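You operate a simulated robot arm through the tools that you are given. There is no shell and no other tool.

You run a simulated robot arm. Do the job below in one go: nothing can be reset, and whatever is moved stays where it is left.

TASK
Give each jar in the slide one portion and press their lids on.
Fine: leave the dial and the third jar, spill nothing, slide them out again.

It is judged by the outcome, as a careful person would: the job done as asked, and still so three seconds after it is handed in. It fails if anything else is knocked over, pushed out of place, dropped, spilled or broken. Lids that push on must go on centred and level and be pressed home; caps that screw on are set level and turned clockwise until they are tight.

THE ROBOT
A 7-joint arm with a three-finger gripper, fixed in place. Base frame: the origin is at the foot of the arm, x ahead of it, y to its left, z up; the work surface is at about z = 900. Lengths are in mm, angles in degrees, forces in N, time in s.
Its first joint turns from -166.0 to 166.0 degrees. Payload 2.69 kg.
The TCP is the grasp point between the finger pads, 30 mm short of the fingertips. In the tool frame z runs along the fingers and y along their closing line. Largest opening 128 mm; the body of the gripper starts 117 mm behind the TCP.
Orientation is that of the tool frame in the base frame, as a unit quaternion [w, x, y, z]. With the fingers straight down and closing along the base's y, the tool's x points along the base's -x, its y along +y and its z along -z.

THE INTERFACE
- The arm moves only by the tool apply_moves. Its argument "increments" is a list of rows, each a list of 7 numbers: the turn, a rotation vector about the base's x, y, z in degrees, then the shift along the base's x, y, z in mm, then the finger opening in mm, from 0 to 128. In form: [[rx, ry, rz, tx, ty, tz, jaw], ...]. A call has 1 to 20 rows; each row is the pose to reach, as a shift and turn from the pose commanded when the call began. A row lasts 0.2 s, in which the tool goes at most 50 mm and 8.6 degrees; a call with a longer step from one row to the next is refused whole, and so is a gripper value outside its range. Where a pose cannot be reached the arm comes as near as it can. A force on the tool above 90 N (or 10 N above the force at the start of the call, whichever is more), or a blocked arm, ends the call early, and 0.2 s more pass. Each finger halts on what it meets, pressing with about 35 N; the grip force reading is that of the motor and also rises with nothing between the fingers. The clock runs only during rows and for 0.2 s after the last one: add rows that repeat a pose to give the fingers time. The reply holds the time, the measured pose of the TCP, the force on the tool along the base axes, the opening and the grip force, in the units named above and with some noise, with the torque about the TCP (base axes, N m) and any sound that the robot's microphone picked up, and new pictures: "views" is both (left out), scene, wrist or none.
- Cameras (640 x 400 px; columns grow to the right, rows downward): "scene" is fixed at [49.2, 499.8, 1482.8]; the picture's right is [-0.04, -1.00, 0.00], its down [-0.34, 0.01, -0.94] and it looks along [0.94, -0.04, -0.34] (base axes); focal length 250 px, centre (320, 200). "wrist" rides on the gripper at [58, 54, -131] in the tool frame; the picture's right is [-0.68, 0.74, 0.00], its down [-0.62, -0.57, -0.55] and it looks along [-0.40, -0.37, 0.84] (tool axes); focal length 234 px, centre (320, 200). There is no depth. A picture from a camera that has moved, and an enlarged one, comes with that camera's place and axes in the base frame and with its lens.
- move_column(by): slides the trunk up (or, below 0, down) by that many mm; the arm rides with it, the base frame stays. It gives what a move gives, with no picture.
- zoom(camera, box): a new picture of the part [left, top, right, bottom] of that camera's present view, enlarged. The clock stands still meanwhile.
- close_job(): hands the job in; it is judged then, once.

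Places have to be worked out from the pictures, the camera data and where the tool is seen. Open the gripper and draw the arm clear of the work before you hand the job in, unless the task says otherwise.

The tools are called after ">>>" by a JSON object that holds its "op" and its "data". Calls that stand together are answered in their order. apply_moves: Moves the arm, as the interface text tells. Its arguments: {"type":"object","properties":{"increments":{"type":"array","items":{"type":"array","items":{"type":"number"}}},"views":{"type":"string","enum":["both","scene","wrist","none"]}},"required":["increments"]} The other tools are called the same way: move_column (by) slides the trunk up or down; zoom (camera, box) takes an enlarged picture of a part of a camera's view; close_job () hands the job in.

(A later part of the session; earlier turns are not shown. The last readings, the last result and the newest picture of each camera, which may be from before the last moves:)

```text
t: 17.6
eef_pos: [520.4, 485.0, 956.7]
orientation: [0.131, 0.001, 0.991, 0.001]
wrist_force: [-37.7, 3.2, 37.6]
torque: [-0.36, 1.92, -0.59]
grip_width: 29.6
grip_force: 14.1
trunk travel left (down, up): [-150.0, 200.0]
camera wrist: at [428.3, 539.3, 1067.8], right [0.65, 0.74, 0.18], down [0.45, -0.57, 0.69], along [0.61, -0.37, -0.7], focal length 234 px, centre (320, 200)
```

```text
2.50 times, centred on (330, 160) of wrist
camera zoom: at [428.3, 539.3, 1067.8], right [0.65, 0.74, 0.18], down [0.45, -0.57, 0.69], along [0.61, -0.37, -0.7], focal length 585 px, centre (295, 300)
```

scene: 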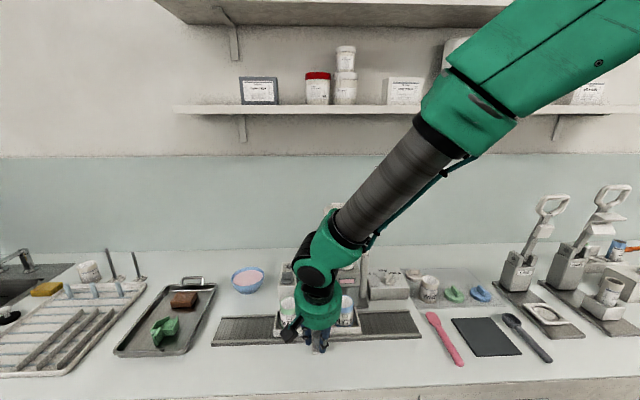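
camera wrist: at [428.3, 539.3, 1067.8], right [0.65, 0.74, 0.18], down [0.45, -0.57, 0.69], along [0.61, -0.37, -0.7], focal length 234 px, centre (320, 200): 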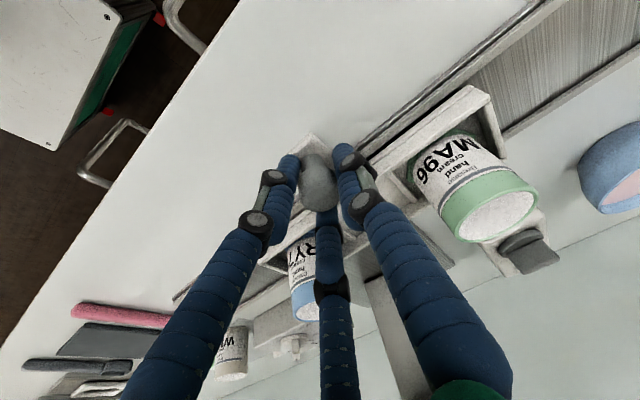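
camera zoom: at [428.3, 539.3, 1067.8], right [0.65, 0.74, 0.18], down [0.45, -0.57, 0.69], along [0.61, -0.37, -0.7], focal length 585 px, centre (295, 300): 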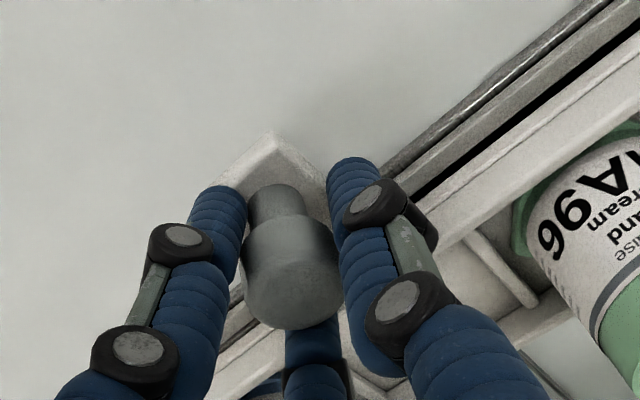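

One step was slightly too long; I'll resend the retreat with shorter steps.

>>> {"op": "apply_moves", "data": {"increments": [[0, 0, 0, 0, 0, 0, 34], [0, 0, 0, 0, 0, 0, 38], [0, 0, 0, -5, 0, 20, 38], [0, 0, 0, -14, 0, 55, 38], [0, 0, 0, -28, 0, 100, 60], [0, 0, 0, -43, 0, 145, 60], [0, 5, 0, -53, -10, 190, 60], [0, 10, 0, -58, -22, 234, 40], [0, 15, 0, -58, -35, 280, 20], [0, 15, 0, -55, -50, 320, 0], [0, 15, 0, -40, -80, 345, 0], [0, 15, 0, -15, -112, 365, 0], [0, 15, 0, 15, -145, 375, 0]], "views": "both"}}

>>> {"op": "zoom", "data": {"camera": "scene", "box": [270, 190, 400, 340]}}

>>> {"op": "zoom", "data": {"camera": "wrist", "box": [240, 40, 420, 240]}}

```text
t: 20.4
eef_pos: [539.1, 340.8, 1327.9]
orientation: [-0.001, 0.0, 1.0, 0.0]
wrist_force: [0.3, -0.1, 0.3]
torque: [-0.03, 0.0, 0.03]
grip_width: 2.1
grip_force: 31.6
trunk travel left (down, up): [-150.0, 200.0]
camera wrist: at [479.0, 395.1, 1460.1], right [0.68, 0.74, 0.0], down [0.62, -0.57, 0.55], along [0.4, -0.37, -0.84], focal length 234 px, centre (320, 200)
```

scene: 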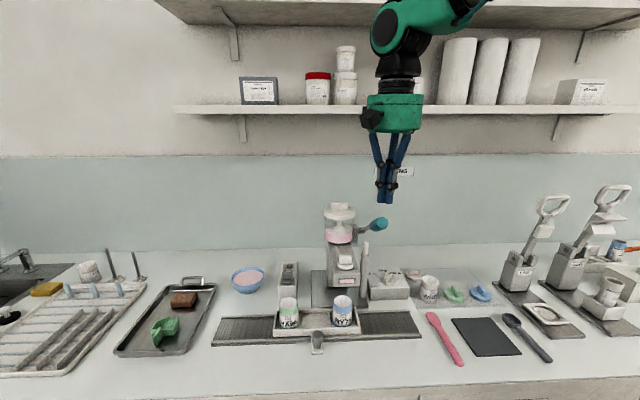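
wrist: 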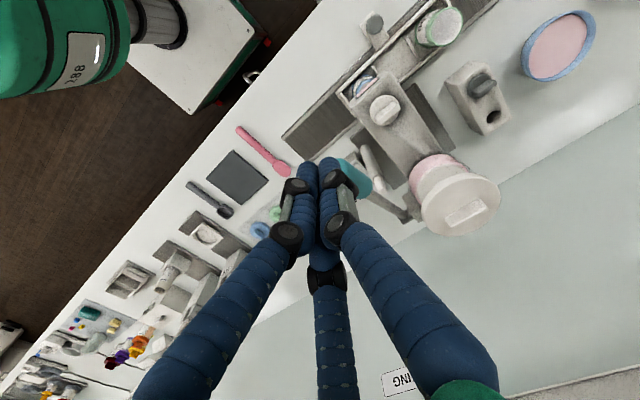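

```text
2.67 times, centred on (335, 265) of scene
camera zoom: at [49.2, 499.8, 1482.8], right [-0.04, -1.0, 0.0], down [-0.34, 0.01, -0.94], along [0.94, -0.04, -0.34], focal length 666 px, centre (280, 27)
```

zoom: 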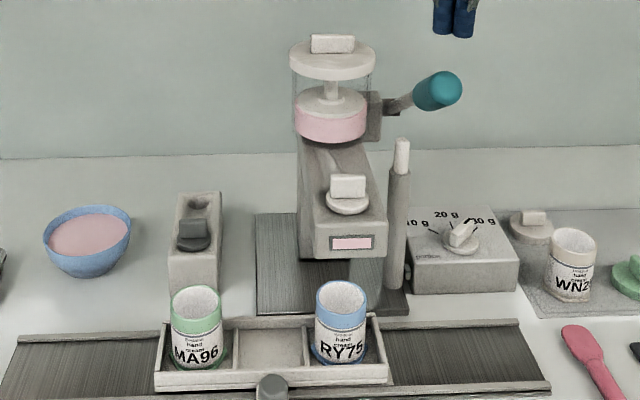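

```text
2.00 times, centred on (330, 140) of wrist
camera zoom: at [479.0, 395.1, 1460.1], right [0.68, 0.74, 0.0], down [0.62, -0.57, 0.55], along [0.4, -0.37, -0.84], focal length 468 px, centre (300, 320)
```

zoom: 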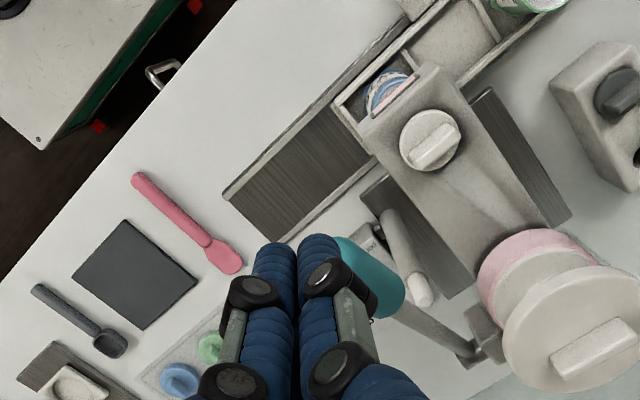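

RY75 aligns with the nozzle within ~2 mm. The lever axis is at y≈334, pivot near (780, 334, 1112), and it must swing down ~29° to the post. I'll bring the closed fingers just above the teal grip.

>>> {"op": "apply_moves", "data": {"increments": [[0, 0, 0, 31, -4, -10, 0], [0, 0, 0, 60, -6.7, -25, 0], [0, 0, 0, 60, -6.7, -40, 0]], "views": "both"}}

>>> {"op": "zoom", "data": {"camera": "scene", "box": [320, 140, 440, 260]}}

>>> {"op": "zoom", "data": {"camera": "wrist", "box": [250, 100, 410, 240]}}

```text
t: 21.2
eef_pos: [598.4, 332.1, 1289.4]
orientation: [0.0, 0.0, 1.0, 0.001]
wrist_force: [0.5, -0.6, 0.0]
torque: [0.05, 0.07, 0.02]
grip_width: 1.9
grip_force: 31.4
trunk travel left (down, up): [-150.0, 200.0]
camera wrist: at [537.6, 386.5, 1421.2], right [0.68, 0.74, 0.0], down [0.62, -0.57, 0.55], along [0.4, -0.37, -0.84], focal length 234 px, centre (320, 200)
```

scene: 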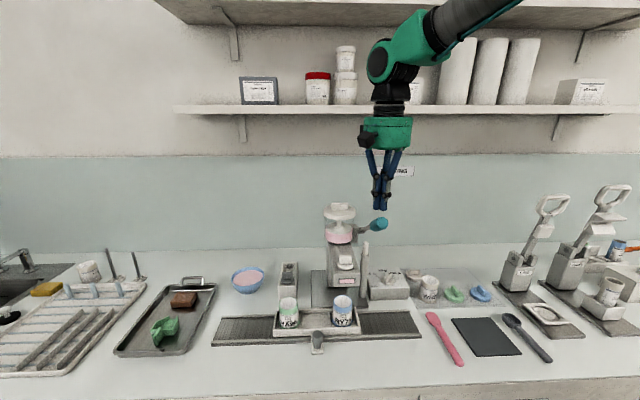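
wrist: 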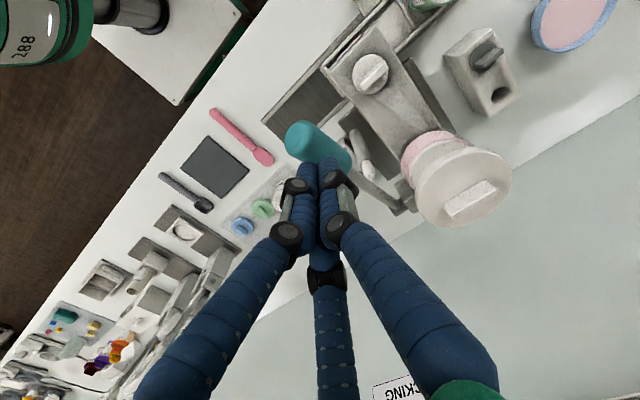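

```text
3.33 times, centred on (380, 200) of scene
camera zoom: at [49.2, 499.8, 1482.8], right [-0.04, -1.0, 0.0], down [-0.34, 0.01, -0.94], along [0.94, -0.04, -0.34], focal length 833 px, centre (120, 200)
```

zoom: 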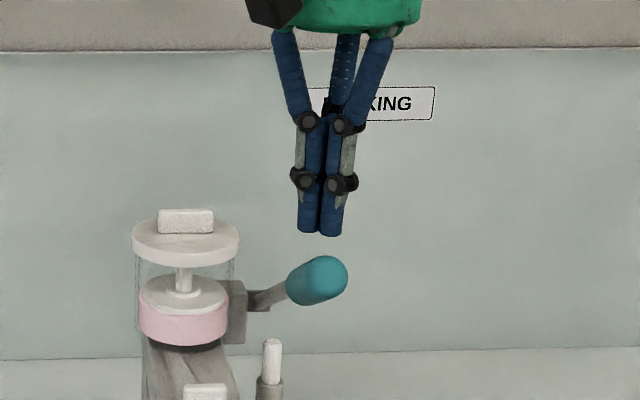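

```text
2.86 times, centred on (330, 170) of wrist
camera zoom: at [537.6, 386.5, 1421.2], right [0.68, 0.74, 0.0], down [0.62, -0.57, 0.55], along [0.4, -0.37, -0.84], focal length 669 px, centre (291, 286)
```

zoom: 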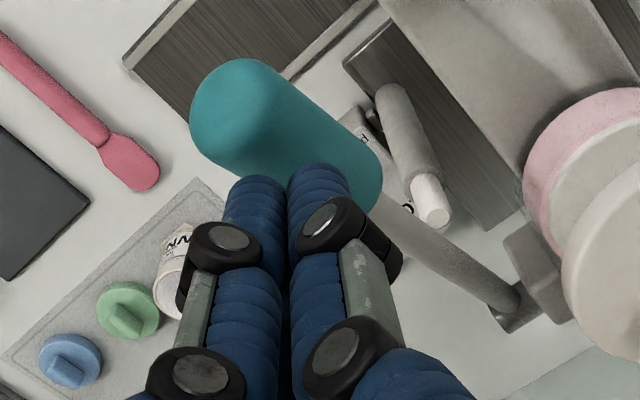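

The closed fingertips are centred over the grip in both views (tip z≈1260, grip top ≈1240). I'll lower gently to find contact.

>>> {"op": "apply_moves", "data": {"increments": [[0, 0, 0, 0, 0, -8, 0], [0, 0, 0, 0, 0, -14, 0], [0, 0, 0, 0, 0, -20, 0], [0, 0, 0, 0, 0, -25, 0]], "views": "none"}}

```text
t: 22.2
eef_pos: [598.0, 332.8, 1265.0]
orientation: [0.0, 0.001, 1.0, 0.0]
wrist_force: [-0.7, 0.7, 2.3]
torque: [-0.04, 0.02, -0.01]
grip_width: 2.1
grip_force: 31.6
trunk travel left (down, up): [-150.0, 200.0]
```

Light contact at z≈1265. I'll press along the lever's arc in short stages, watching the force.

>>> {"op": "apply_moves", "data": {"increments": [[0, 0, 0, -3, 0, -7, 0], [0, 0, 0, -8, 0, -17, 0], [0, 0, 0, -12, 0, -27, 0], [0, 0, 0, -15, 0, -36, 0]], "views": "scene"}}

```text
t: 23.2
eef_pos: [583.9, 332.8, 1228.7]
orientation: [-0.001, 0.0, 1.0, 0.0]
wrist_force: [0.8, 2.4, 4.2]
torque: [0.05, 0.04, -0.03]
grip_width: 2.2
grip_force: 31.4
trunk travel left (down, up): [-150.0, 200.0]
```

scene: 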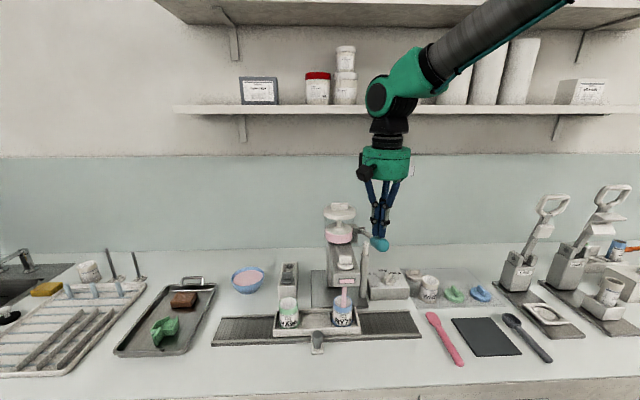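

A pink stream is running straight into RY75, with only ~4 N on the lever. I'll continue down the arc toward the stop post.

>>> {"op": "apply_moves", "data": {"increments": [[0, 0, 0, -3, 0, -9, 0], [0, 0, 0, -5, 0, -18, 0], [0, 0, 0, -7, 0, -28, 0], [0, 0, 0, -8.5, 0, -37, 0], [0, 0, 0, -9.5, 0, -45, 0], [0, 0, 0, -10, 0, -52, 0], [0, 0, 0, -10.5, 0, -58, 0], [0, 0, 0, -11, 0, -63, 0]], "views": "scene"}}

>>> {"op": "zoom", "data": {"camera": "scene", "box": [290, 190, 430, 340]}}

```text
t: 25.0
eef_pos: [573.0, 333.8, 1167.3]
orientation: [0.001, 0.001, 1.0, 0.0]
wrist_force: [-0.7, -2.5, 6.9]
torque: [-0.09, 0.08, 0.0]
grip_width: 2.1
grip_force: 31.4
trunk travel left (down, up): [-150.0, 200.0]
```

scene: 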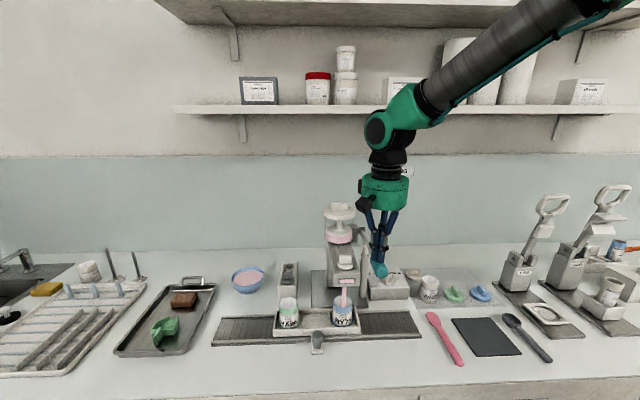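

```text
2.67 times, centred on (360, 265) of scene
camera zoom: at [49.2, 499.8, 1482.8], right [-0.04, -1.0, 0.0], down [-0.34, 0.01, -0.94], along [0.94, -0.04, -0.34], focal length 666 px, centre (213, 27)
```

zoom: 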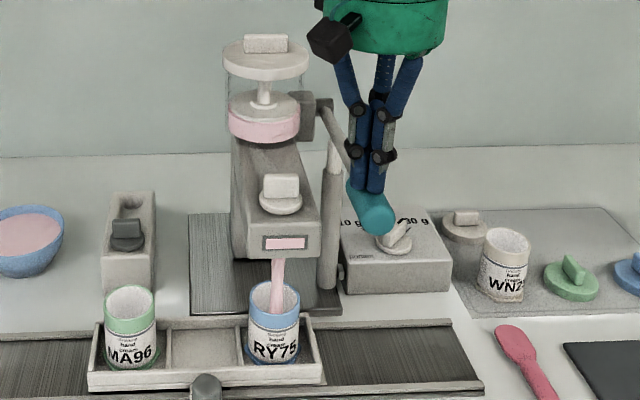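

Flow continues into RY75 and the lever is close to the post. I'll press on in small steps until the stop is felt.

>>> {"op": "apply_moves", "data": {"increments": [[0, 0, 0, 0, 0, -5, 0], [0, 0, 0, 0, 0, -10, 0], [0, 0, 0, 0, 0, -14, 0]], "views": "scene"}}

>>> {"op": "zoom", "data": {"camera": "scene", "box": [290, 190, 430, 340]}}

```text
t: 25.8
eef_pos: [571.4, 333.6, 1157.5]
orientation: [0.003, 0.001, 1.0, 0.002]
wrist_force: [-8.7, -2.3, 55.2]
torque: [-0.32, 0.95, -0.04]
grip_width: 2.2
grip_force: 31.2
trunk travel left (down, up): [-150.0, 200.0]
```

scene: 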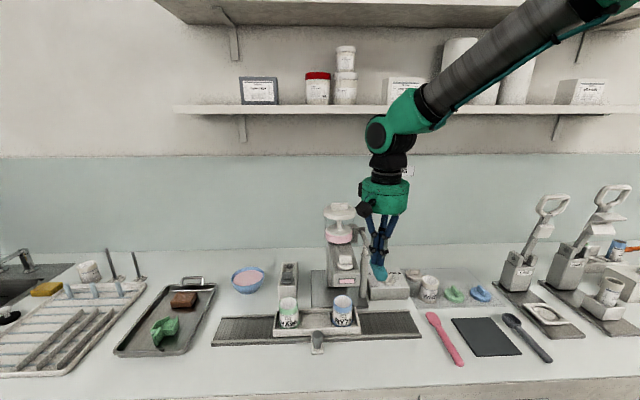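

```text
2.67 times, centred on (360, 265) of scene
camera zoom: at [49.2, 499.8, 1482.8], right [-0.04, -1.0, 0.0], down [-0.34, 0.01, -0.94], along [0.94, -0.04, -0.34], focal length 666 px, centre (213, 27)
```

zoom: 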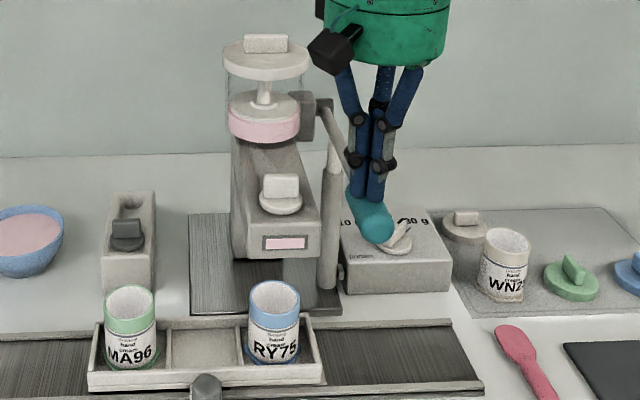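

The lever hit the stop (55 N) and the flow has ended. I'll raise along the arc and see whether the lever springs back.

>>> {"op": "apply_moves", "data": {"increments": [[0, 0, 0, 0, 0, 8, 0], [0, 0, 0, 0, 0, 16, 0], [0, 0, 0, 1, 0, 25, 0], [0, 0, 0, 2, 0, 34, 0], [0, 0, 0, 4, 0, 43, 0]], "views": "scene"}}

>>> {"op": "zoom", "data": {"camera": "scene", "box": [290, 190, 430, 340]}}

```text
t: 27.0
eef_pos: [575.0, 334.1, 1193.6]
orientation: [-0.001, 0.001, 1.0, 0.0]
wrist_force: [-0.1, -2.5, 5.3]
torque: [-0.09, 0.08, -0.01]
grip_width: 2.2
grip_force: 30.9
trunk travel left (down, up): [-150.0, 200.0]
```

scene: 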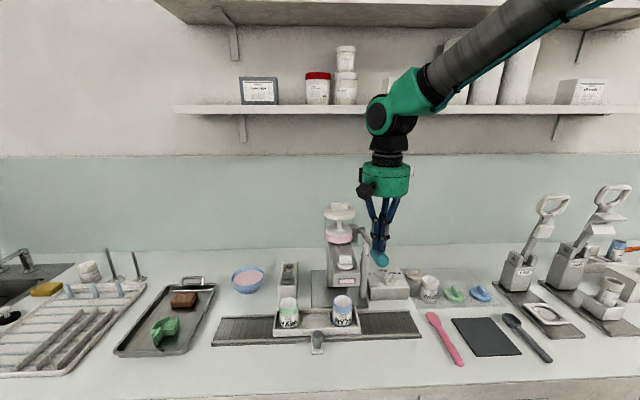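

```text
2.67 times, centred on (360, 265) of scene
camera zoom: at [49.2, 499.8, 1482.8], right [-0.04, -1.0, 0.0], down [-0.34, 0.01, -0.94], along [0.94, -0.04, -0.34], focal length 666 px, centre (213, 27)
```

zoom: 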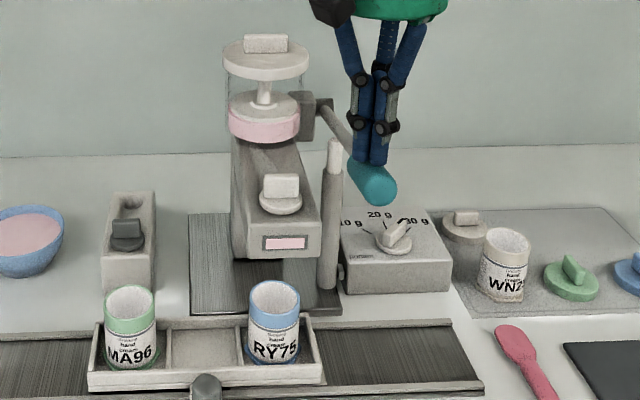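

The lever springs back with the fingers (5 N). I'll ease it the rest of the way up and lift clear.

>>> {"op": "apply_moves", "data": {"increments": [[0, 0, 0, 2, 0, 10, 0], [0, 0, 0, 4, 0, 20, 0], [0, 0, 0, 7, 0, 30, 0], [0, 0, 0, 11, 0, 40, 0], [0, 0, 0, 15, 0, 50, 0], [0, 0, 0, 19, 0, 60, 0], [0, 0, 0, 22, 0, 72, 0], [0, 0, 0, 22, 0, 90, 0], [0, 0, 0, 0, 20, 130, 0]], "views": "scene"}}

>>> {"op": "zoom", "data": {"camera": "scene", "box": [250, 190, 430, 350]}}

```text
t: 29.0
eef_pos: [575.7, 355.8, 1325.4]
orientation: [-0.001, 0.0, 1.0, 0.0]
wrist_force: [0.0, -0.2, -1.0]
torque: [0.01, 0.1, 0.0]
grip_width: 2.2
grip_force: 31.5
trunk travel left (down, up): [-150.0, 200.0]
```

scene: 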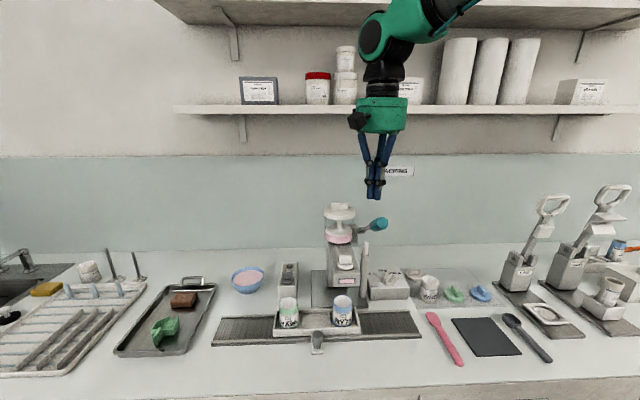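

```text
2.50 times, centred on (340, 270) of scene
camera zoom: at [49.2, 499.8, 1482.8], right [-0.04, -1.0, 0.0], down [-0.34, 0.01, -0.94], along [0.94, -0.04, -0.34], focal length 625 px, centre (270, 25)
```

zoom: 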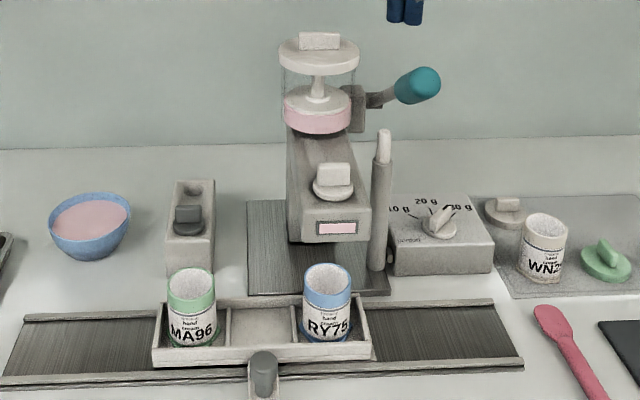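

The lever is back at its rest position and RY75 has its portion. I'll measure the jars, knob and nozzle more exactly with high zoom to work out the next slide distance.

>>> {"op": "zoom", "data": {"camera": "scene", "box": [310, 250, 370, 330]}}

>>> {"op": "zoom", "data": {"camera": "scene", "box": [265, 285, 345, 355]}}

```text
5.00 times, centred on (340, 290) of scene
camera zoom: at [49.2, 499.8, 1482.8], right [-0.04, -1.0, 0.0], down [-0.34, 0.01, -0.94], along [0.94, -0.04, -0.34], focal length 1250 px, centre (220, -250)
```

zoom: 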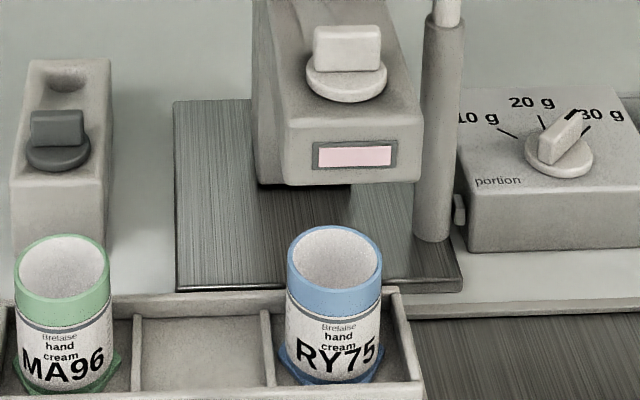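

```text
5.71 times, centred on (305, 320) of scene
camera zoom: at [49.2, 499.8, 1482.8], right [-0.04, -1.0, 0.0], down [-0.34, 0.01, -0.94], along [0.94, -0.04, -0.34], focal length 1428 px, centre (406, -486)
```

zoom: 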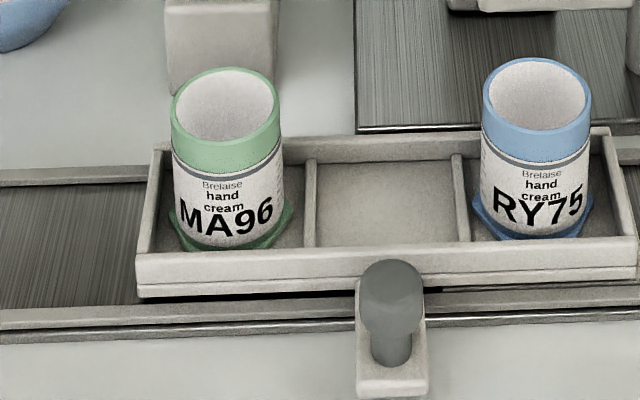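

In the same view RY75 reads y≈412, nozzle ≈409.6, and MA96 ≈562, so the carriage needs about 153 mm more. I'll return to the knob with the tool tilted back 15° so the gripper body stays clear of the dispenser arm.

>>> {"op": "apply_moves", "data": {"increments": [[0, 0, 0, -45, 10, 0, 0], [0, 0, 0, -85, 30, -15, 20], [0, -5, 0, -95, 58, -45, 40], [0, -10, 0, -98, 88, -75, 50], [0, -15, 0, -98, 115, -105, 50], [0, -15, 0, -95, 130, -148, 50], [0, -15, 0, -90, 133, -193, 50], [0, -15, 0, -85, 133, -238, 50], [0, -15, 0, -75, 133, -280, 50], [0, -15, 0, -69, 133, -312, 50]], "views": "both"}}

>>> {"op": "zoom", "data": {"camera": "wrist", "box": [240, 80, 440, 240]}}

```text
t: 31.2
eef_pos: [506.8, 487.3, 1012.8]
orientation: [0.13, 0.001, 0.991, 0.001]
wrist_force: [0.8, 0.2, 0.1]
torque: [-0.04, 0.06, 0.02]
grip_width: 49.9
grip_force: 0.1
trunk travel left (down, up): [-150.0, 200.0]
camera wrist: at [414.9, 541.6, 1123.9], right [0.65, 0.74, 0.17], down [0.45, -0.57, 0.69], along [0.61, -0.37, -0.7], focal length 234 px, centre (320, 200)
```

scene: 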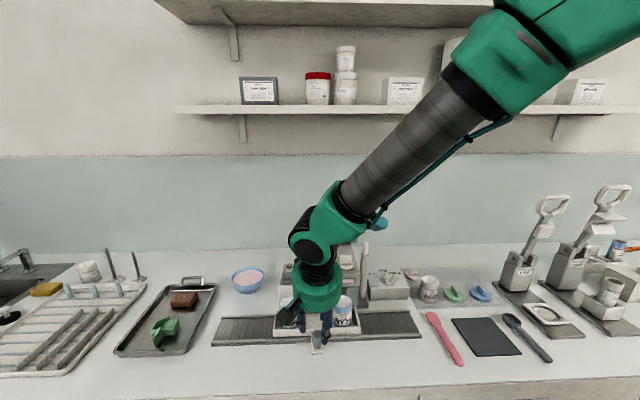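
wrist: 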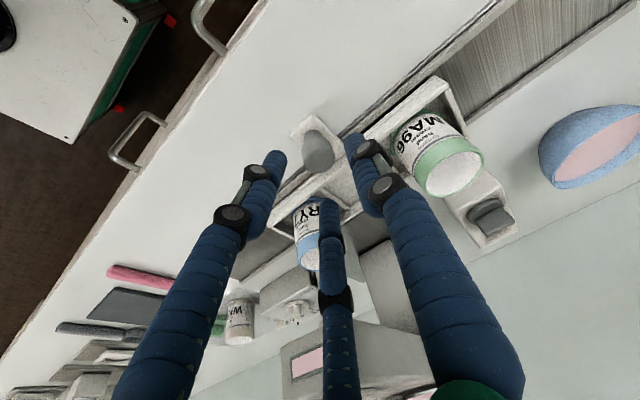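

```text
2.50 times, centred on (340, 160) of wrist
camera zoom: at [414.9, 541.6, 1123.9], right [0.65, 0.74, 0.17], down [0.45, -0.57, 0.69], along [0.61, -0.37, -0.7], focal length 585 px, centre (270, 300)
```

zoom: 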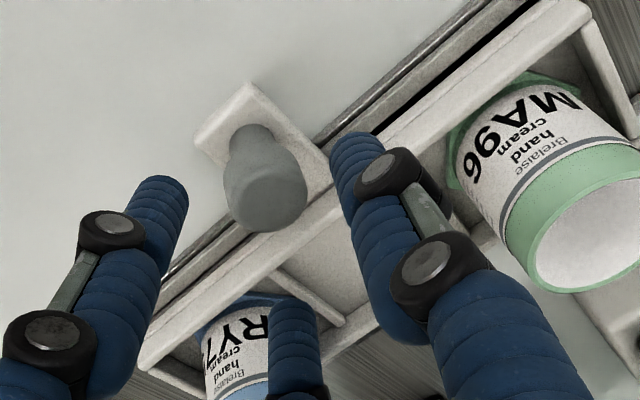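

The knob lies on the tool axis within ~2 mm. I'll go down along the axis and grip it.

>>> {"op": "apply_moves", "data": {"increments": [[0, 0, 0, 5, 0, -19, 44], [0, 0, 0, 11, 0, -40, 40], [0, 0, 0, 16, 0, -57, 40], [0, 0, 0, 16, 0, -57, 10], [0, 0, 0, 16, 0, -57, 10], [0, 0, 0, 16, 0, -57, 10]], "views": "wrist"}}

>>> {"op": "zoom", "data": {"camera": "wrist", "box": [240, 80, 440, 240]}}

```text
t: 32.6
eef_pos: [519.9, 485.7, 956.4]
orientation: [0.131, 0.001, 0.991, -0.001]
wrist_force: [-33.6, -1.3, 26.7]
torque: [-0.1, 1.16, -0.14]
grip_width: 27.1
grip_force: 45.3
trunk travel left (down, up): [-150.0, 200.0]
camera wrist: at [428.4, 540.1, 1068.0], right [0.65, 0.74, 0.18], down [0.45, -0.57, 0.69], along [0.61, -0.37, -0.7], focal length 234 px, centre (320, 200)
```

wrist: 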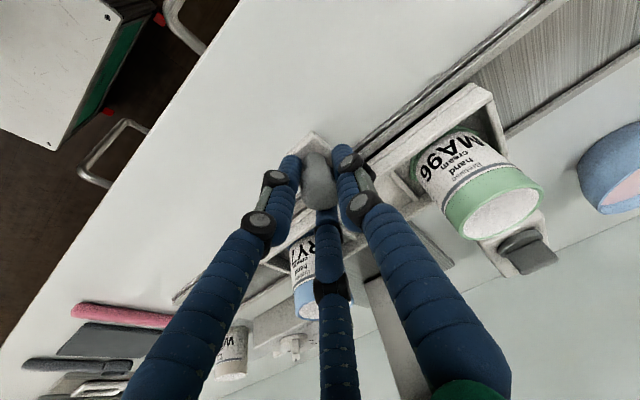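

```text
2.50 times, centred on (340, 160) of wrist
camera zoom: at [428.4, 540.1, 1068.0], right [0.65, 0.74, 0.18], down [0.45, -0.57, 0.69], along [0.61, -0.37, -0.7], focal length 585 px, centre (270, 300)
```

zoom: 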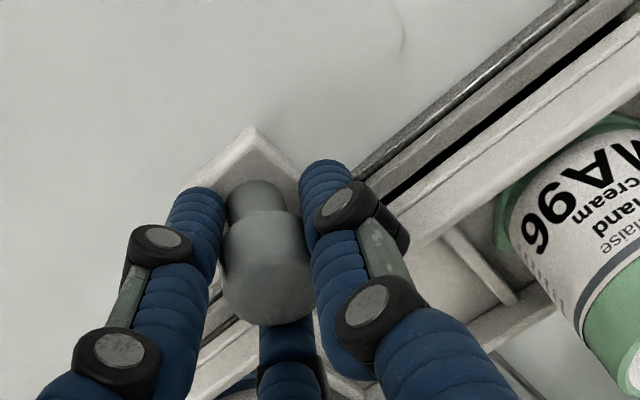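

Grip is centred on the knob. I'll slide the carriage 153.5 mm further, gently, to bring MA96 under the nozzle.

>>> {"op": "apply_moves", "data": {"increments": [[0, 0, 0, -1, -4, 0, 10], [0, 0, 0, -2, -10, 0, 10], [0, 0, 0, -2.5, -18, 0, 10], [0, 0, 0, -2.5, -28, 0, 10], [0, 0, 0, -2.5, -38, 0, 10], [0, 0, 0, -2.5, -48, 0, 10], [0, 0, 0, -2.5, -58, 0, 10], [0, 0, 0, -2.5, -68, 0, 10], [0, 0, 0, -2.5, -78, 0, 10], [0, 0, 0, -2.5, -88, 0, 10], [0, 0, 0, -2.5, -98, 0, 10], [0, 0, 0, -2.5, -108, 0, 10], [0, 0, 0, -2.5, -118, 0, 10], [0, 0, 0, -2.5, -128, 0, 10], [0, 0, 0, -2.5, -137, 0, 10], [0, 0, 0, -2.5, -145, 0, 10], [0, 0, 0, -2.5, -150, 0, 10], [0, 0, 0, -2.5, -153, 0, 10], [0, 0, 0, -2.5, -153.5, 0, 10]], "views": "both"}}

>>> {"op": "zoom", "data": {"camera": "scene", "box": [300, 230, 420, 345]}}

```text
t: 36.6
eef_pos: [520.1, 333.8, 956.1]
orientation: [0.132, -0.001, 0.991, 0.001]
wrist_force: [6.8, 10.3, 20.9]
torque: [0.3, 0.79, -0.23]
grip_width: 27.4
grip_force: 45.3
trunk travel left (down, up): [-150.0, 200.0]
camera wrist: at [428.3, 388.8, 1068.0], right [0.65, 0.74, 0.18], down [0.45, -0.57, 0.69], along [0.61, -0.37, -0.7], focal length 234 px, centre (320, 200)
```

scene: 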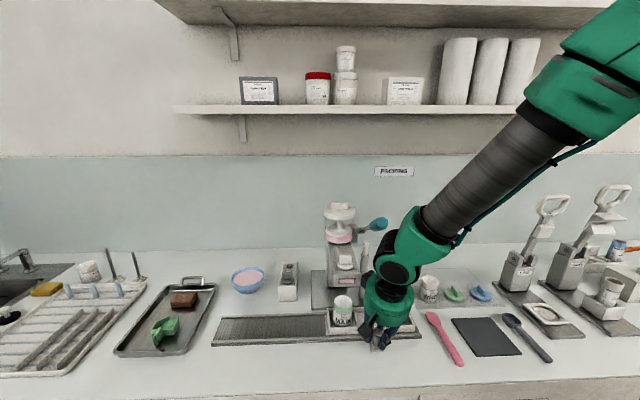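
wrist: 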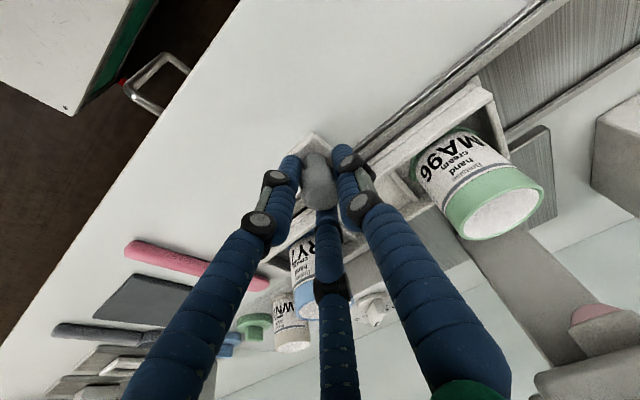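

```text
3.48 times, centred on (360, 288) of scene
camera zoom: at [49.2, 499.8, 1482.8], right [-0.04, -1.0, 0.0], down [-0.34, 0.01, -0.94], along [0.94, -0.04, -0.34], focal length 869 px, centre (181, -104)
```

zoom: 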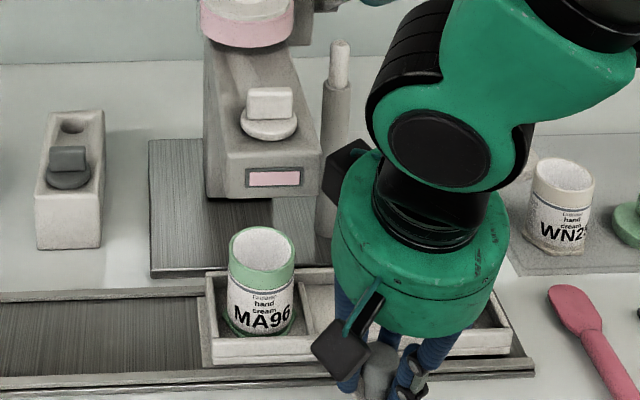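

MA96's rim reads y≈411 against the nozzle's ≈409 in the same view. I'll confirm with a closer zoom before releasing.

>>> {"op": "zoom", "data": {"camera": "scene", "box": [315, 240, 375, 330]}}

```text
4.44 times, centred on (345, 285) of scene
camera zoom: at [49.2, 499.8, 1482.8], right [-0.04, -1.0, 0.0], down [-0.34, 0.01, -0.94], along [0.94, -0.04, -0.34], focal length 1111 px, centre (209, -178)
```

zoom: 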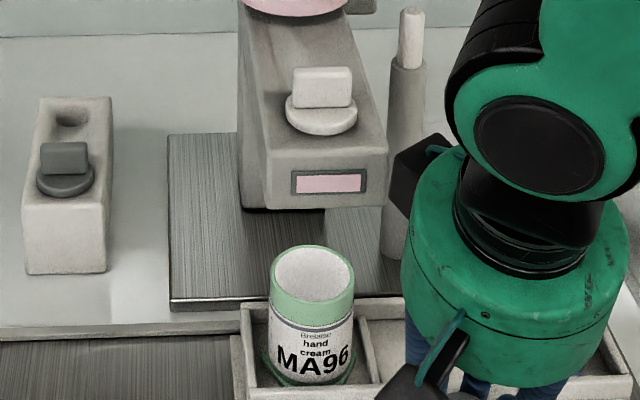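

Alignment is good. I'll release, back away from the lever, and come round above the teal grip again with closed fingers.

>>> {"op": "apply_moves", "data": {"increments": [[0, 0, 0, 0, 0, 0, 34], [0, 0, 0, 0, 0, 0, 40], [0, 0, 0, -5, 0, 20, 40], [0, 0, 0, -14, 0, 55, 40], [0, 0, 0, -35, 0, 95, 40], [0, 0, 0, -60, 0, 134, 40], [0, 0, 0, -75, 0, 180, 30], [0, 0, 0, -80, 0, 228, 20], [0, 5, 0, -80, 0, 275, 10], [0, 10, 0, -80, 0, 320, 0], [0, 15, 0, -70, 0, 355, 0], [0, 15, 0, -25, 0, 365, 0], [0, 15, 0, 20, 0, 360, 0], [0, 15, 0, 60, 0, 350, 0], [0, 15, 0, 77.5, 0.5, 338, 0]], "views": "both"}}

>>> {"op": "zoom", "data": {"camera": "scene", "box": [320, 170, 440, 320]}}

>>> {"op": "zoom", "data": {"camera": "wrist", "box": [250, 0, 450, 200]}}

```text
t: 39.8
eef_pos: [598.1, 332.0, 1293.2]
orientation: [0.001, 0.001, 1.0, 0.0]
wrist_force: [0.6, -0.2, 0.3]
torque: [0.0, 0.01, -0.02]
grip_width: 1.8
grip_force: 31.3
trunk travel left (down, up): [-150.0, 200.0]
camera wrist: at [538.8, 387.7, 1424.6], right [0.68, 0.74, 0.0], down [0.62, -0.57, 0.55], along [0.4, -0.37, -0.84], focal length 234 px, centre (320, 200)
```

scene: 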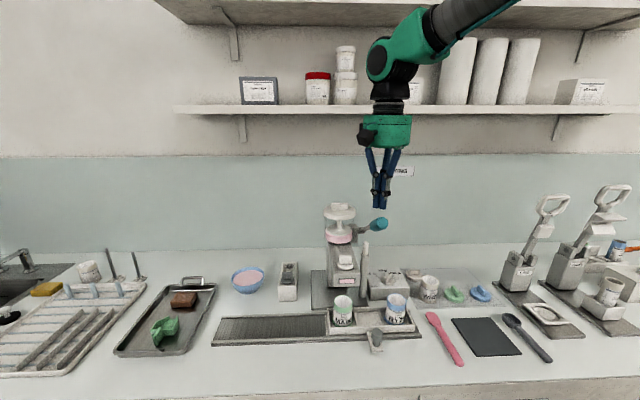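
wrist: 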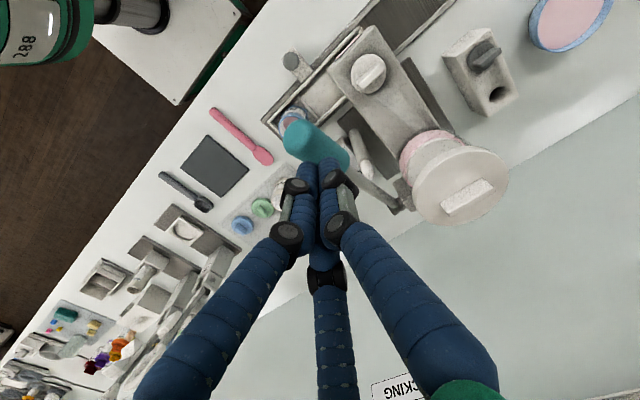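

```text
2.67 times, centred on (380, 245) of scene
camera zoom: at [49.2, 499.8, 1482.8], right [-0.04, -1.0, 0.0], down [-0.34, 0.01, -0.94], along [0.94, -0.04, -0.34], focal length 666 px, centre (160, 80)
```

zoom: 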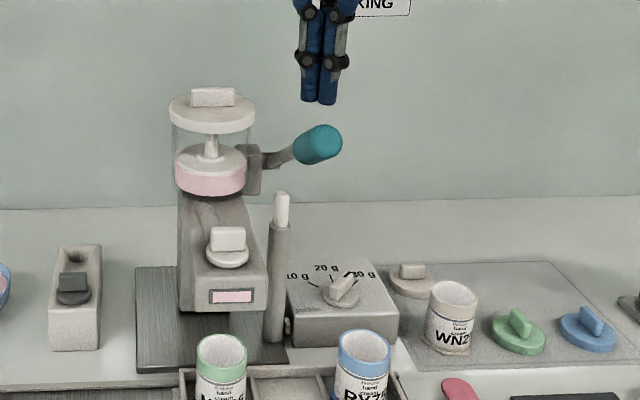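

```text
2.00 times, centred on (350, 100) of wrist
camera zoom: at [538.8, 387.7, 1424.6], right [0.68, 0.74, 0.0], down [0.62, -0.57, 0.55], along [0.4, -0.37, -0.84], focal length 468 px, centre (260, 400)
```

zoom: 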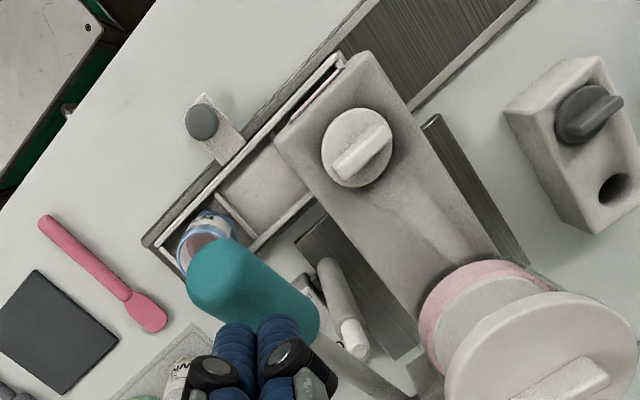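

MA96 is still aligned after release, and pink cream is visible inside RY75. I'll start the second lever stroke and check the stream.

>>> {"op": "apply_moves", "data": {"increments": [[0, 0, 0, 0, 0, -12, 0], [0, 0, 0, 0, 0, -22, 0], [0, 0, 0, 0, 0, -29, 0], [0, 0, 0, -3, 0, -36, 0], [0, 0, 0, -8, 0, -46, 0], [0, 0, 0, -12, 0, -56, 0], [0, 0, 0, -15, 0, -65, 0], [0, 0, 0, -18, 0, -74, 0]], "views": "scene"}}

>>> {"op": "zoom", "data": {"camera": "scene", "box": [310, 240, 380, 330]}}

```text
t: 41.6
eef_pos: [581.5, 333.0, 1218.1]
orientation: [0.0, 0.0, 1.0, -0.001]
wrist_force: [-0.2, 1.0, 4.6]
torque: [0.05, 0.08, -0.01]
grip_width: 2.3
grip_force: 31.9
trunk travel left (down, up): [-150.0, 200.0]
```

scene: 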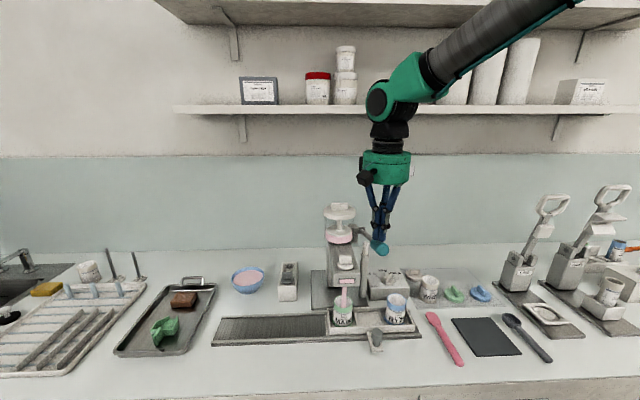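

```text
4.44 times, centred on (345, 285) of scene
camera zoom: at [49.2, 499.8, 1482.8], right [-0.04, -1.0, 0.0], down [-0.34, 0.01, -0.94], along [0.94, -0.04, -0.34], focal length 1111 px, centre (209, -178)
```

zoom: 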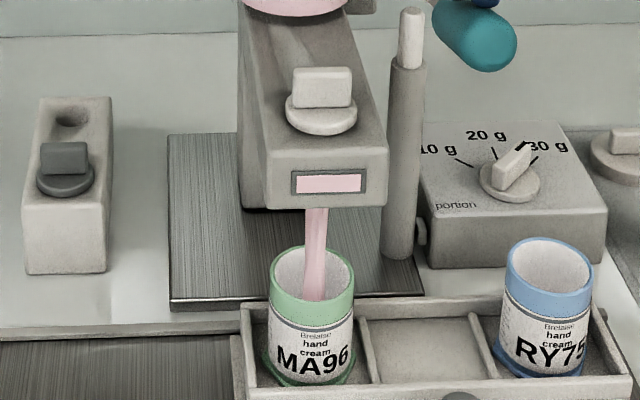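

The stream falls into the middle of MA96. I'll complete the stroke down to the stop.

>>> {"op": "apply_moves", "data": {"increments": [[0, 0, 0, -2, 0, -9, 0], [0, 0, 0, -4, 0, -19, 0], [0, 0, 0, -5.5, 0, -28, 0], [0, 0, 0, -6.5, 0, -36, 0], [0, 0, 0, -7, 0, -43, 0], [0, 0, 0, -7.5, 0, -49, 0], [0, 0, 0, -8, 0, -54, 0], [0, 0, 0, -8, 0, -59, 0], [0, 0, 0, -8, 0, -64, 0], [0, 0, 0, -8, 0, -68, 0]], "views": "scene"}}

>>> {"op": "zoom", "data": {"camera": "scene", "box": [310, 220, 400, 330]}}

```text
t: 43.8
eef_pos: [571.3, 333.2, 1157.2]
orientation: [0.003, 0.001, 1.0, 0.002]
wrist_force: [-10.4, -5.0, 54.8]
torque: [-0.4, 0.99, 0.02]
grip_width: 2.0
grip_force: 31.4
trunk travel left (down, up): [-150.0, 200.0]
```

scene: 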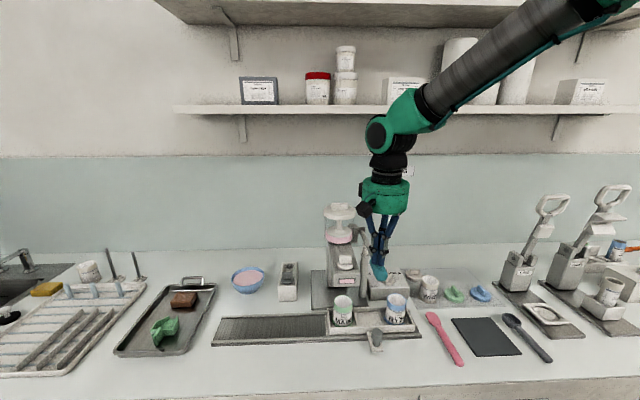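

```text
3.64 times, centred on (355, 275) of scene
camera zoom: at [49.2, 499.8, 1482.8], right [-0.04, -1.0, 0.0], down [-0.34, 0.01, -0.94], along [0.94, -0.04, -0.34], focal length 909 px, centre (193, -73)
```

zoom: 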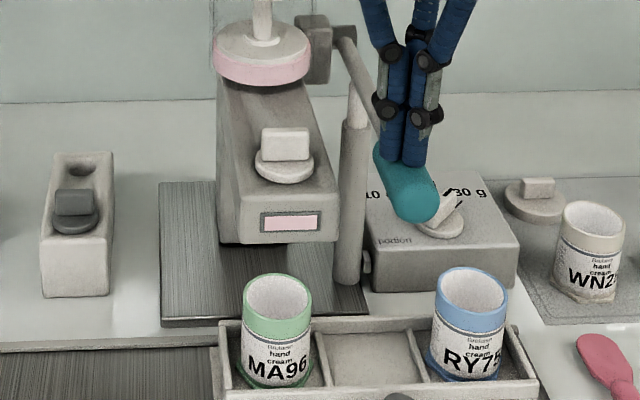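

Second portion delivered; flow stopped at the stop post. I'll ease the lever back up and move off.

>>> {"op": "apply_moves", "data": {"increments": [[0, 0, 0, 0, 0, 8, 0], [0, 0, 0, 0, 0, 16, 0], [0, 0, 0, 1, 0, 25, 0], [0, 0, 0, 2, 0, 34, 0], [0, 0, 0, 4, 0, 43, 0], [0, 0, 0, 6, 0, 53, 0], [0, 0, 0, 8, 0, 63, 0], [0, 0, 0, 11, 0, 73, 0], [0, 0, 0, 15, 0, 83, 0], [0, 0, 0, 19, 0, 93, 0], [0, 0, 0, 23, 0, 103, 0], [0, 0, 0, 26, 0, 115, 0], [0, 0, 0, 26, 0, 135, 0], [0, 0, 0, 15, -30, 165, 0], [0, 0, 0, 0, -60, 180, 0], [0, 0, 0, 0, -75, 180, 0]], "views": "both"}}

>>> {"op": "zoom", "data": {"camera": "wrist", "box": [240, 0, 460, 160]}}

>>> {"op": "zoom", "data": {"camera": "scene", "box": [310, 200, 420, 340]}}

```text
t: 47.2
eef_pos: [570.6, 255.8, 1333.3]
orientation: [0.0, 0.0, 1.0, 0.0]
wrist_force: [-0.8, -0.7, -0.6]
torque: [0.02, -0.04, -0.01]
grip_width: 2.3
grip_force: 31.5
trunk travel left (down, up): [-150.0, 200.0]
camera wrist: at [511.1, 311.2, 1464.6], right [0.68, 0.74, 0.0], down [0.61, -0.57, 0.55], along [0.4, -0.37, -0.84], focal length 234 px, centre (320, 200)
```

scene: 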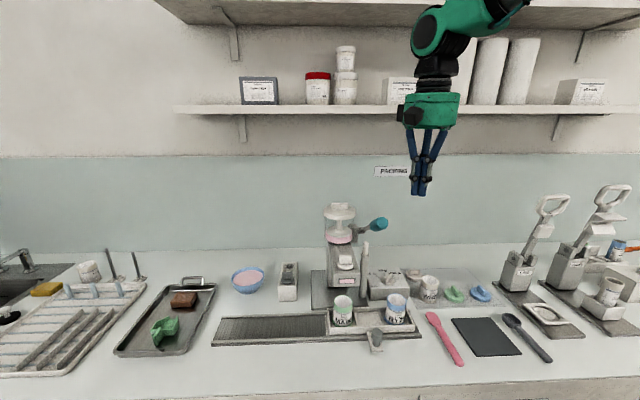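
wrist: 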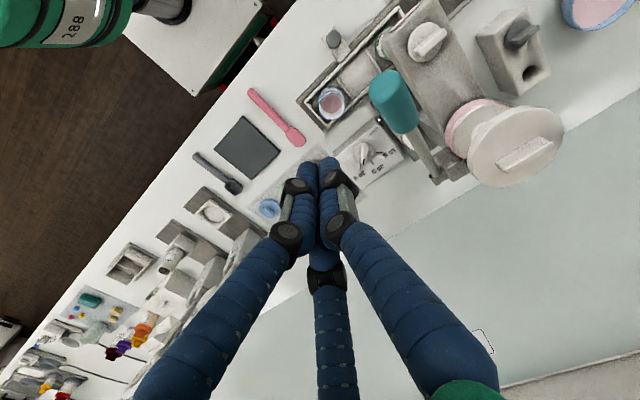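

```text
2.50 times, centred on (350, 80) of wrist
camera zoom: at [511.1, 311.2, 1464.6], right [0.68, 0.74, 0.0], down [0.61, -0.57, 0.55], along [0.4, -0.37, -0.84], focal length 585 px, centre (245, 500)
```

zoom: 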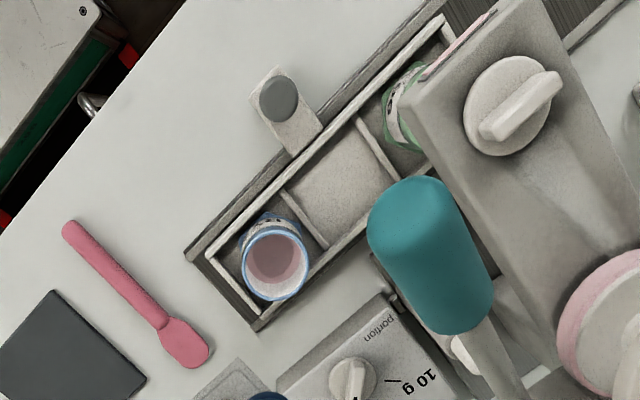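

```text
2.86 times, centred on (365, 270) of scene
camera zoom: at [49.2, 499.8, 1482.8], right [-0.04, -1.0, 0.0], down [-0.34, 0.01, -0.94], along [0.94, -0.04, -0.34], focal length 714 px, centre (191, 0)
```

zoom: 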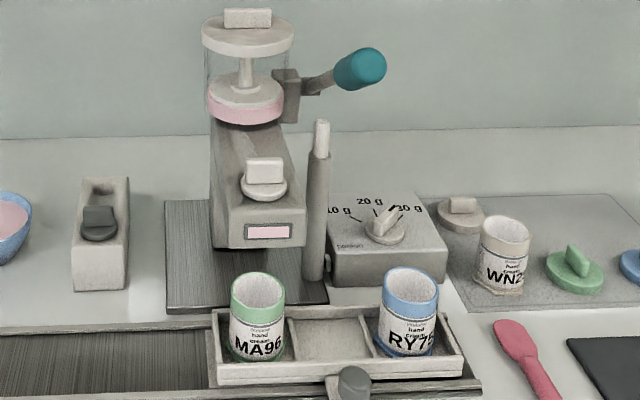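

RY75 shows a clean pink fill and nothing is spilled. I'll go back to the carriage knob (now at y≈333), staying on the robot side of the lever, to slide the jars back out.

>>> {"op": "apply_moves", "data": {"increments": [[0, 0, 0, -45, 5, 0, 0], [0, 0, 0, -90, 15, -10, 0], [0, -5, 0, -118, 35, -44, 10], [0, -10, 0, -122, 50, -88, 30], [0, -15, 0, -122, 62, -133, 50], [0, -15, 0, -122, 70, -180, 50], [0, -15, 0, -120, 74, -228, 50], [0, -15, 0, -105, 74.5, -270, 50], [0, -15, 0, -80, 74.5, -300, 50], [0, -15, 0, -65, 74.5, -319, 50]], "views": "both"}}

>>> {"op": "zoom", "data": {"camera": "wrist", "box": [240, 80, 440, 240]}}

```text
t: 49.4
eef_pos: [507.2, 333.3, 1010.1]
orientation: [0.131, 0.001, 0.991, 0.0]
wrist_force: [0.0, 0.2, 0.0]
torque: [0.03, 0.04, 0.0]
grip_width: 50.3
grip_force: 0.1
trunk travel left (down, up): [-150.0, 200.0]
camera wrist: at [415.1, 389.2, 1121.7], right [0.65, 0.74, 0.18], down [0.45, -0.57, 0.69], along [0.61, -0.37, -0.7], focal length 234 px, centre (320, 200)
```

scene: 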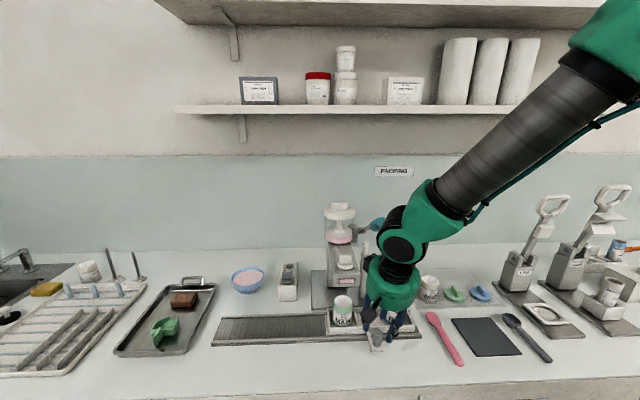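
wrist: 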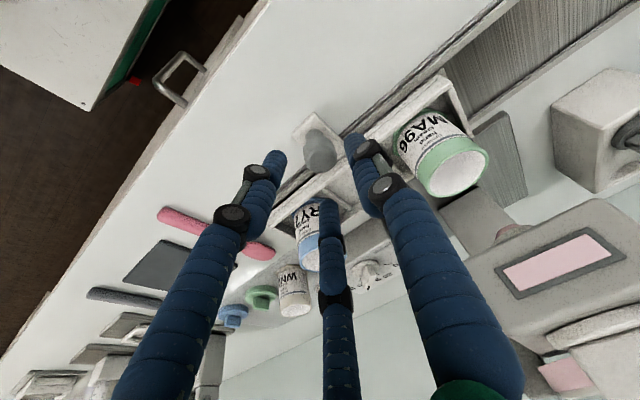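

```text
2.50 times, centred on (340, 160) of wrist
camera zoom: at [415.1, 389.2, 1121.7], right [0.65, 0.74, 0.18], down [0.45, -0.57, 0.69], along [0.61, -0.37, -0.7], focal length 585 px, centre (270, 300)
```

zoom: 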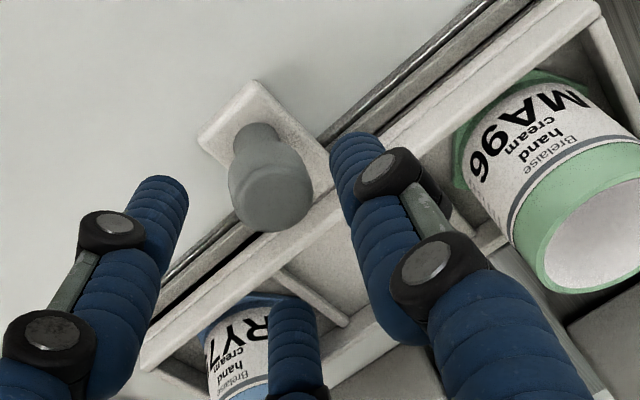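

The knob is ~1.5 mm toward +y of my axis; I'll correct for that, descend and grip.

>>> {"op": "apply_moves", "data": {"increments": [[0, 0, 0, 5, 1.3, -19, 44], [0, 0, 0, 10, 1.3, -40, 40], [0, 0, 0, 14, 1.3, -57, 40], [0, 0, 0, 14, 1.3, -57, 10], [0, 0, 0, 14, 1.3, -57, 10], [0, 0, 0, 14, 1.3, -57, 10]], "views": "none"}}

```text
t: 50.8
eef_pos: [519.6, 335.3, 956.6]
orientation: [0.131, 0.0, 0.991, 0.0]
wrist_force: [4.6, 0.0, 10.5]
torque: [0.41, 0.13, -0.08]
grip_width: 27.5
grip_force: 45.3
trunk travel left (down, up): [-150.0, 200.0]
```

Balanced grip at y≈335. I'll slide the carriage gently back +299 mm in two calls to its original out position.

>>> {"op": "apply_moves", "data": {"increments": [[0, 0, 0, 0, 4, 0, 10], [0, 0, 0, 0, 10, 0, 10], [0, 0, 0, 0, 18, 0, 10], [0, 0, 0, 0, 28, 0, 10], [0, 0, 0, 0, 39, 0, 10], [0, 0, 0, 0, 50, 0, 10], [0, 0, 0, 0, 61, 0, 10], [0, 0, 0, 0, 72, 0, 10], [0, 0, 0, 0, 83, 0, 10], [0, 0, 0, 0, 94, 0, 10], [0, 0, 0, 0, 105, 0, 10], [0, 0, 0, 0, 116, 0, 10], [0, 0, 0, 0, 127, 0, 10], [0, 0, 0, 0, 138, 0, 10], [0, 0, 0, 0, 149, 0, 10], [0, 0, 0, 0, 160, 0, 10], [0, 0, 0, 0, 169, 0, 10], [0, 0, 0, 0, 175, 0, 10], [0, 0, 0, 0, 178, 0, 10]], "views": "scene"}}

```text
t: 54.8
eef_pos: [520.7, 513.1, 956.1]
orientation: [0.131, 0.0, 0.991, 0.001]
wrist_force: [5.4, -0.1, 16.0]
torque: [0.05, 0.49, -0.26]
grip_width: 27.4
grip_force: 45.2
trunk travel left (down, up): [-150.0, 200.0]
```

scene: 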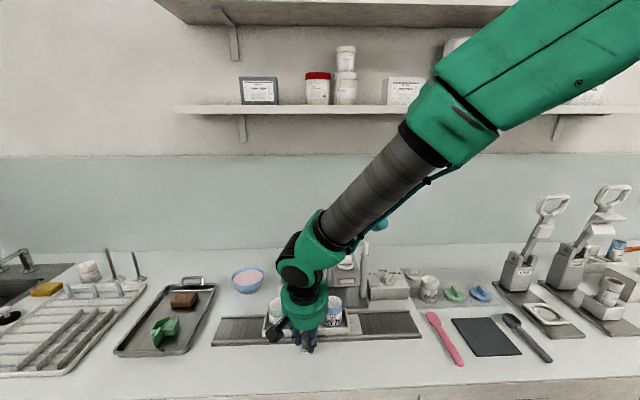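

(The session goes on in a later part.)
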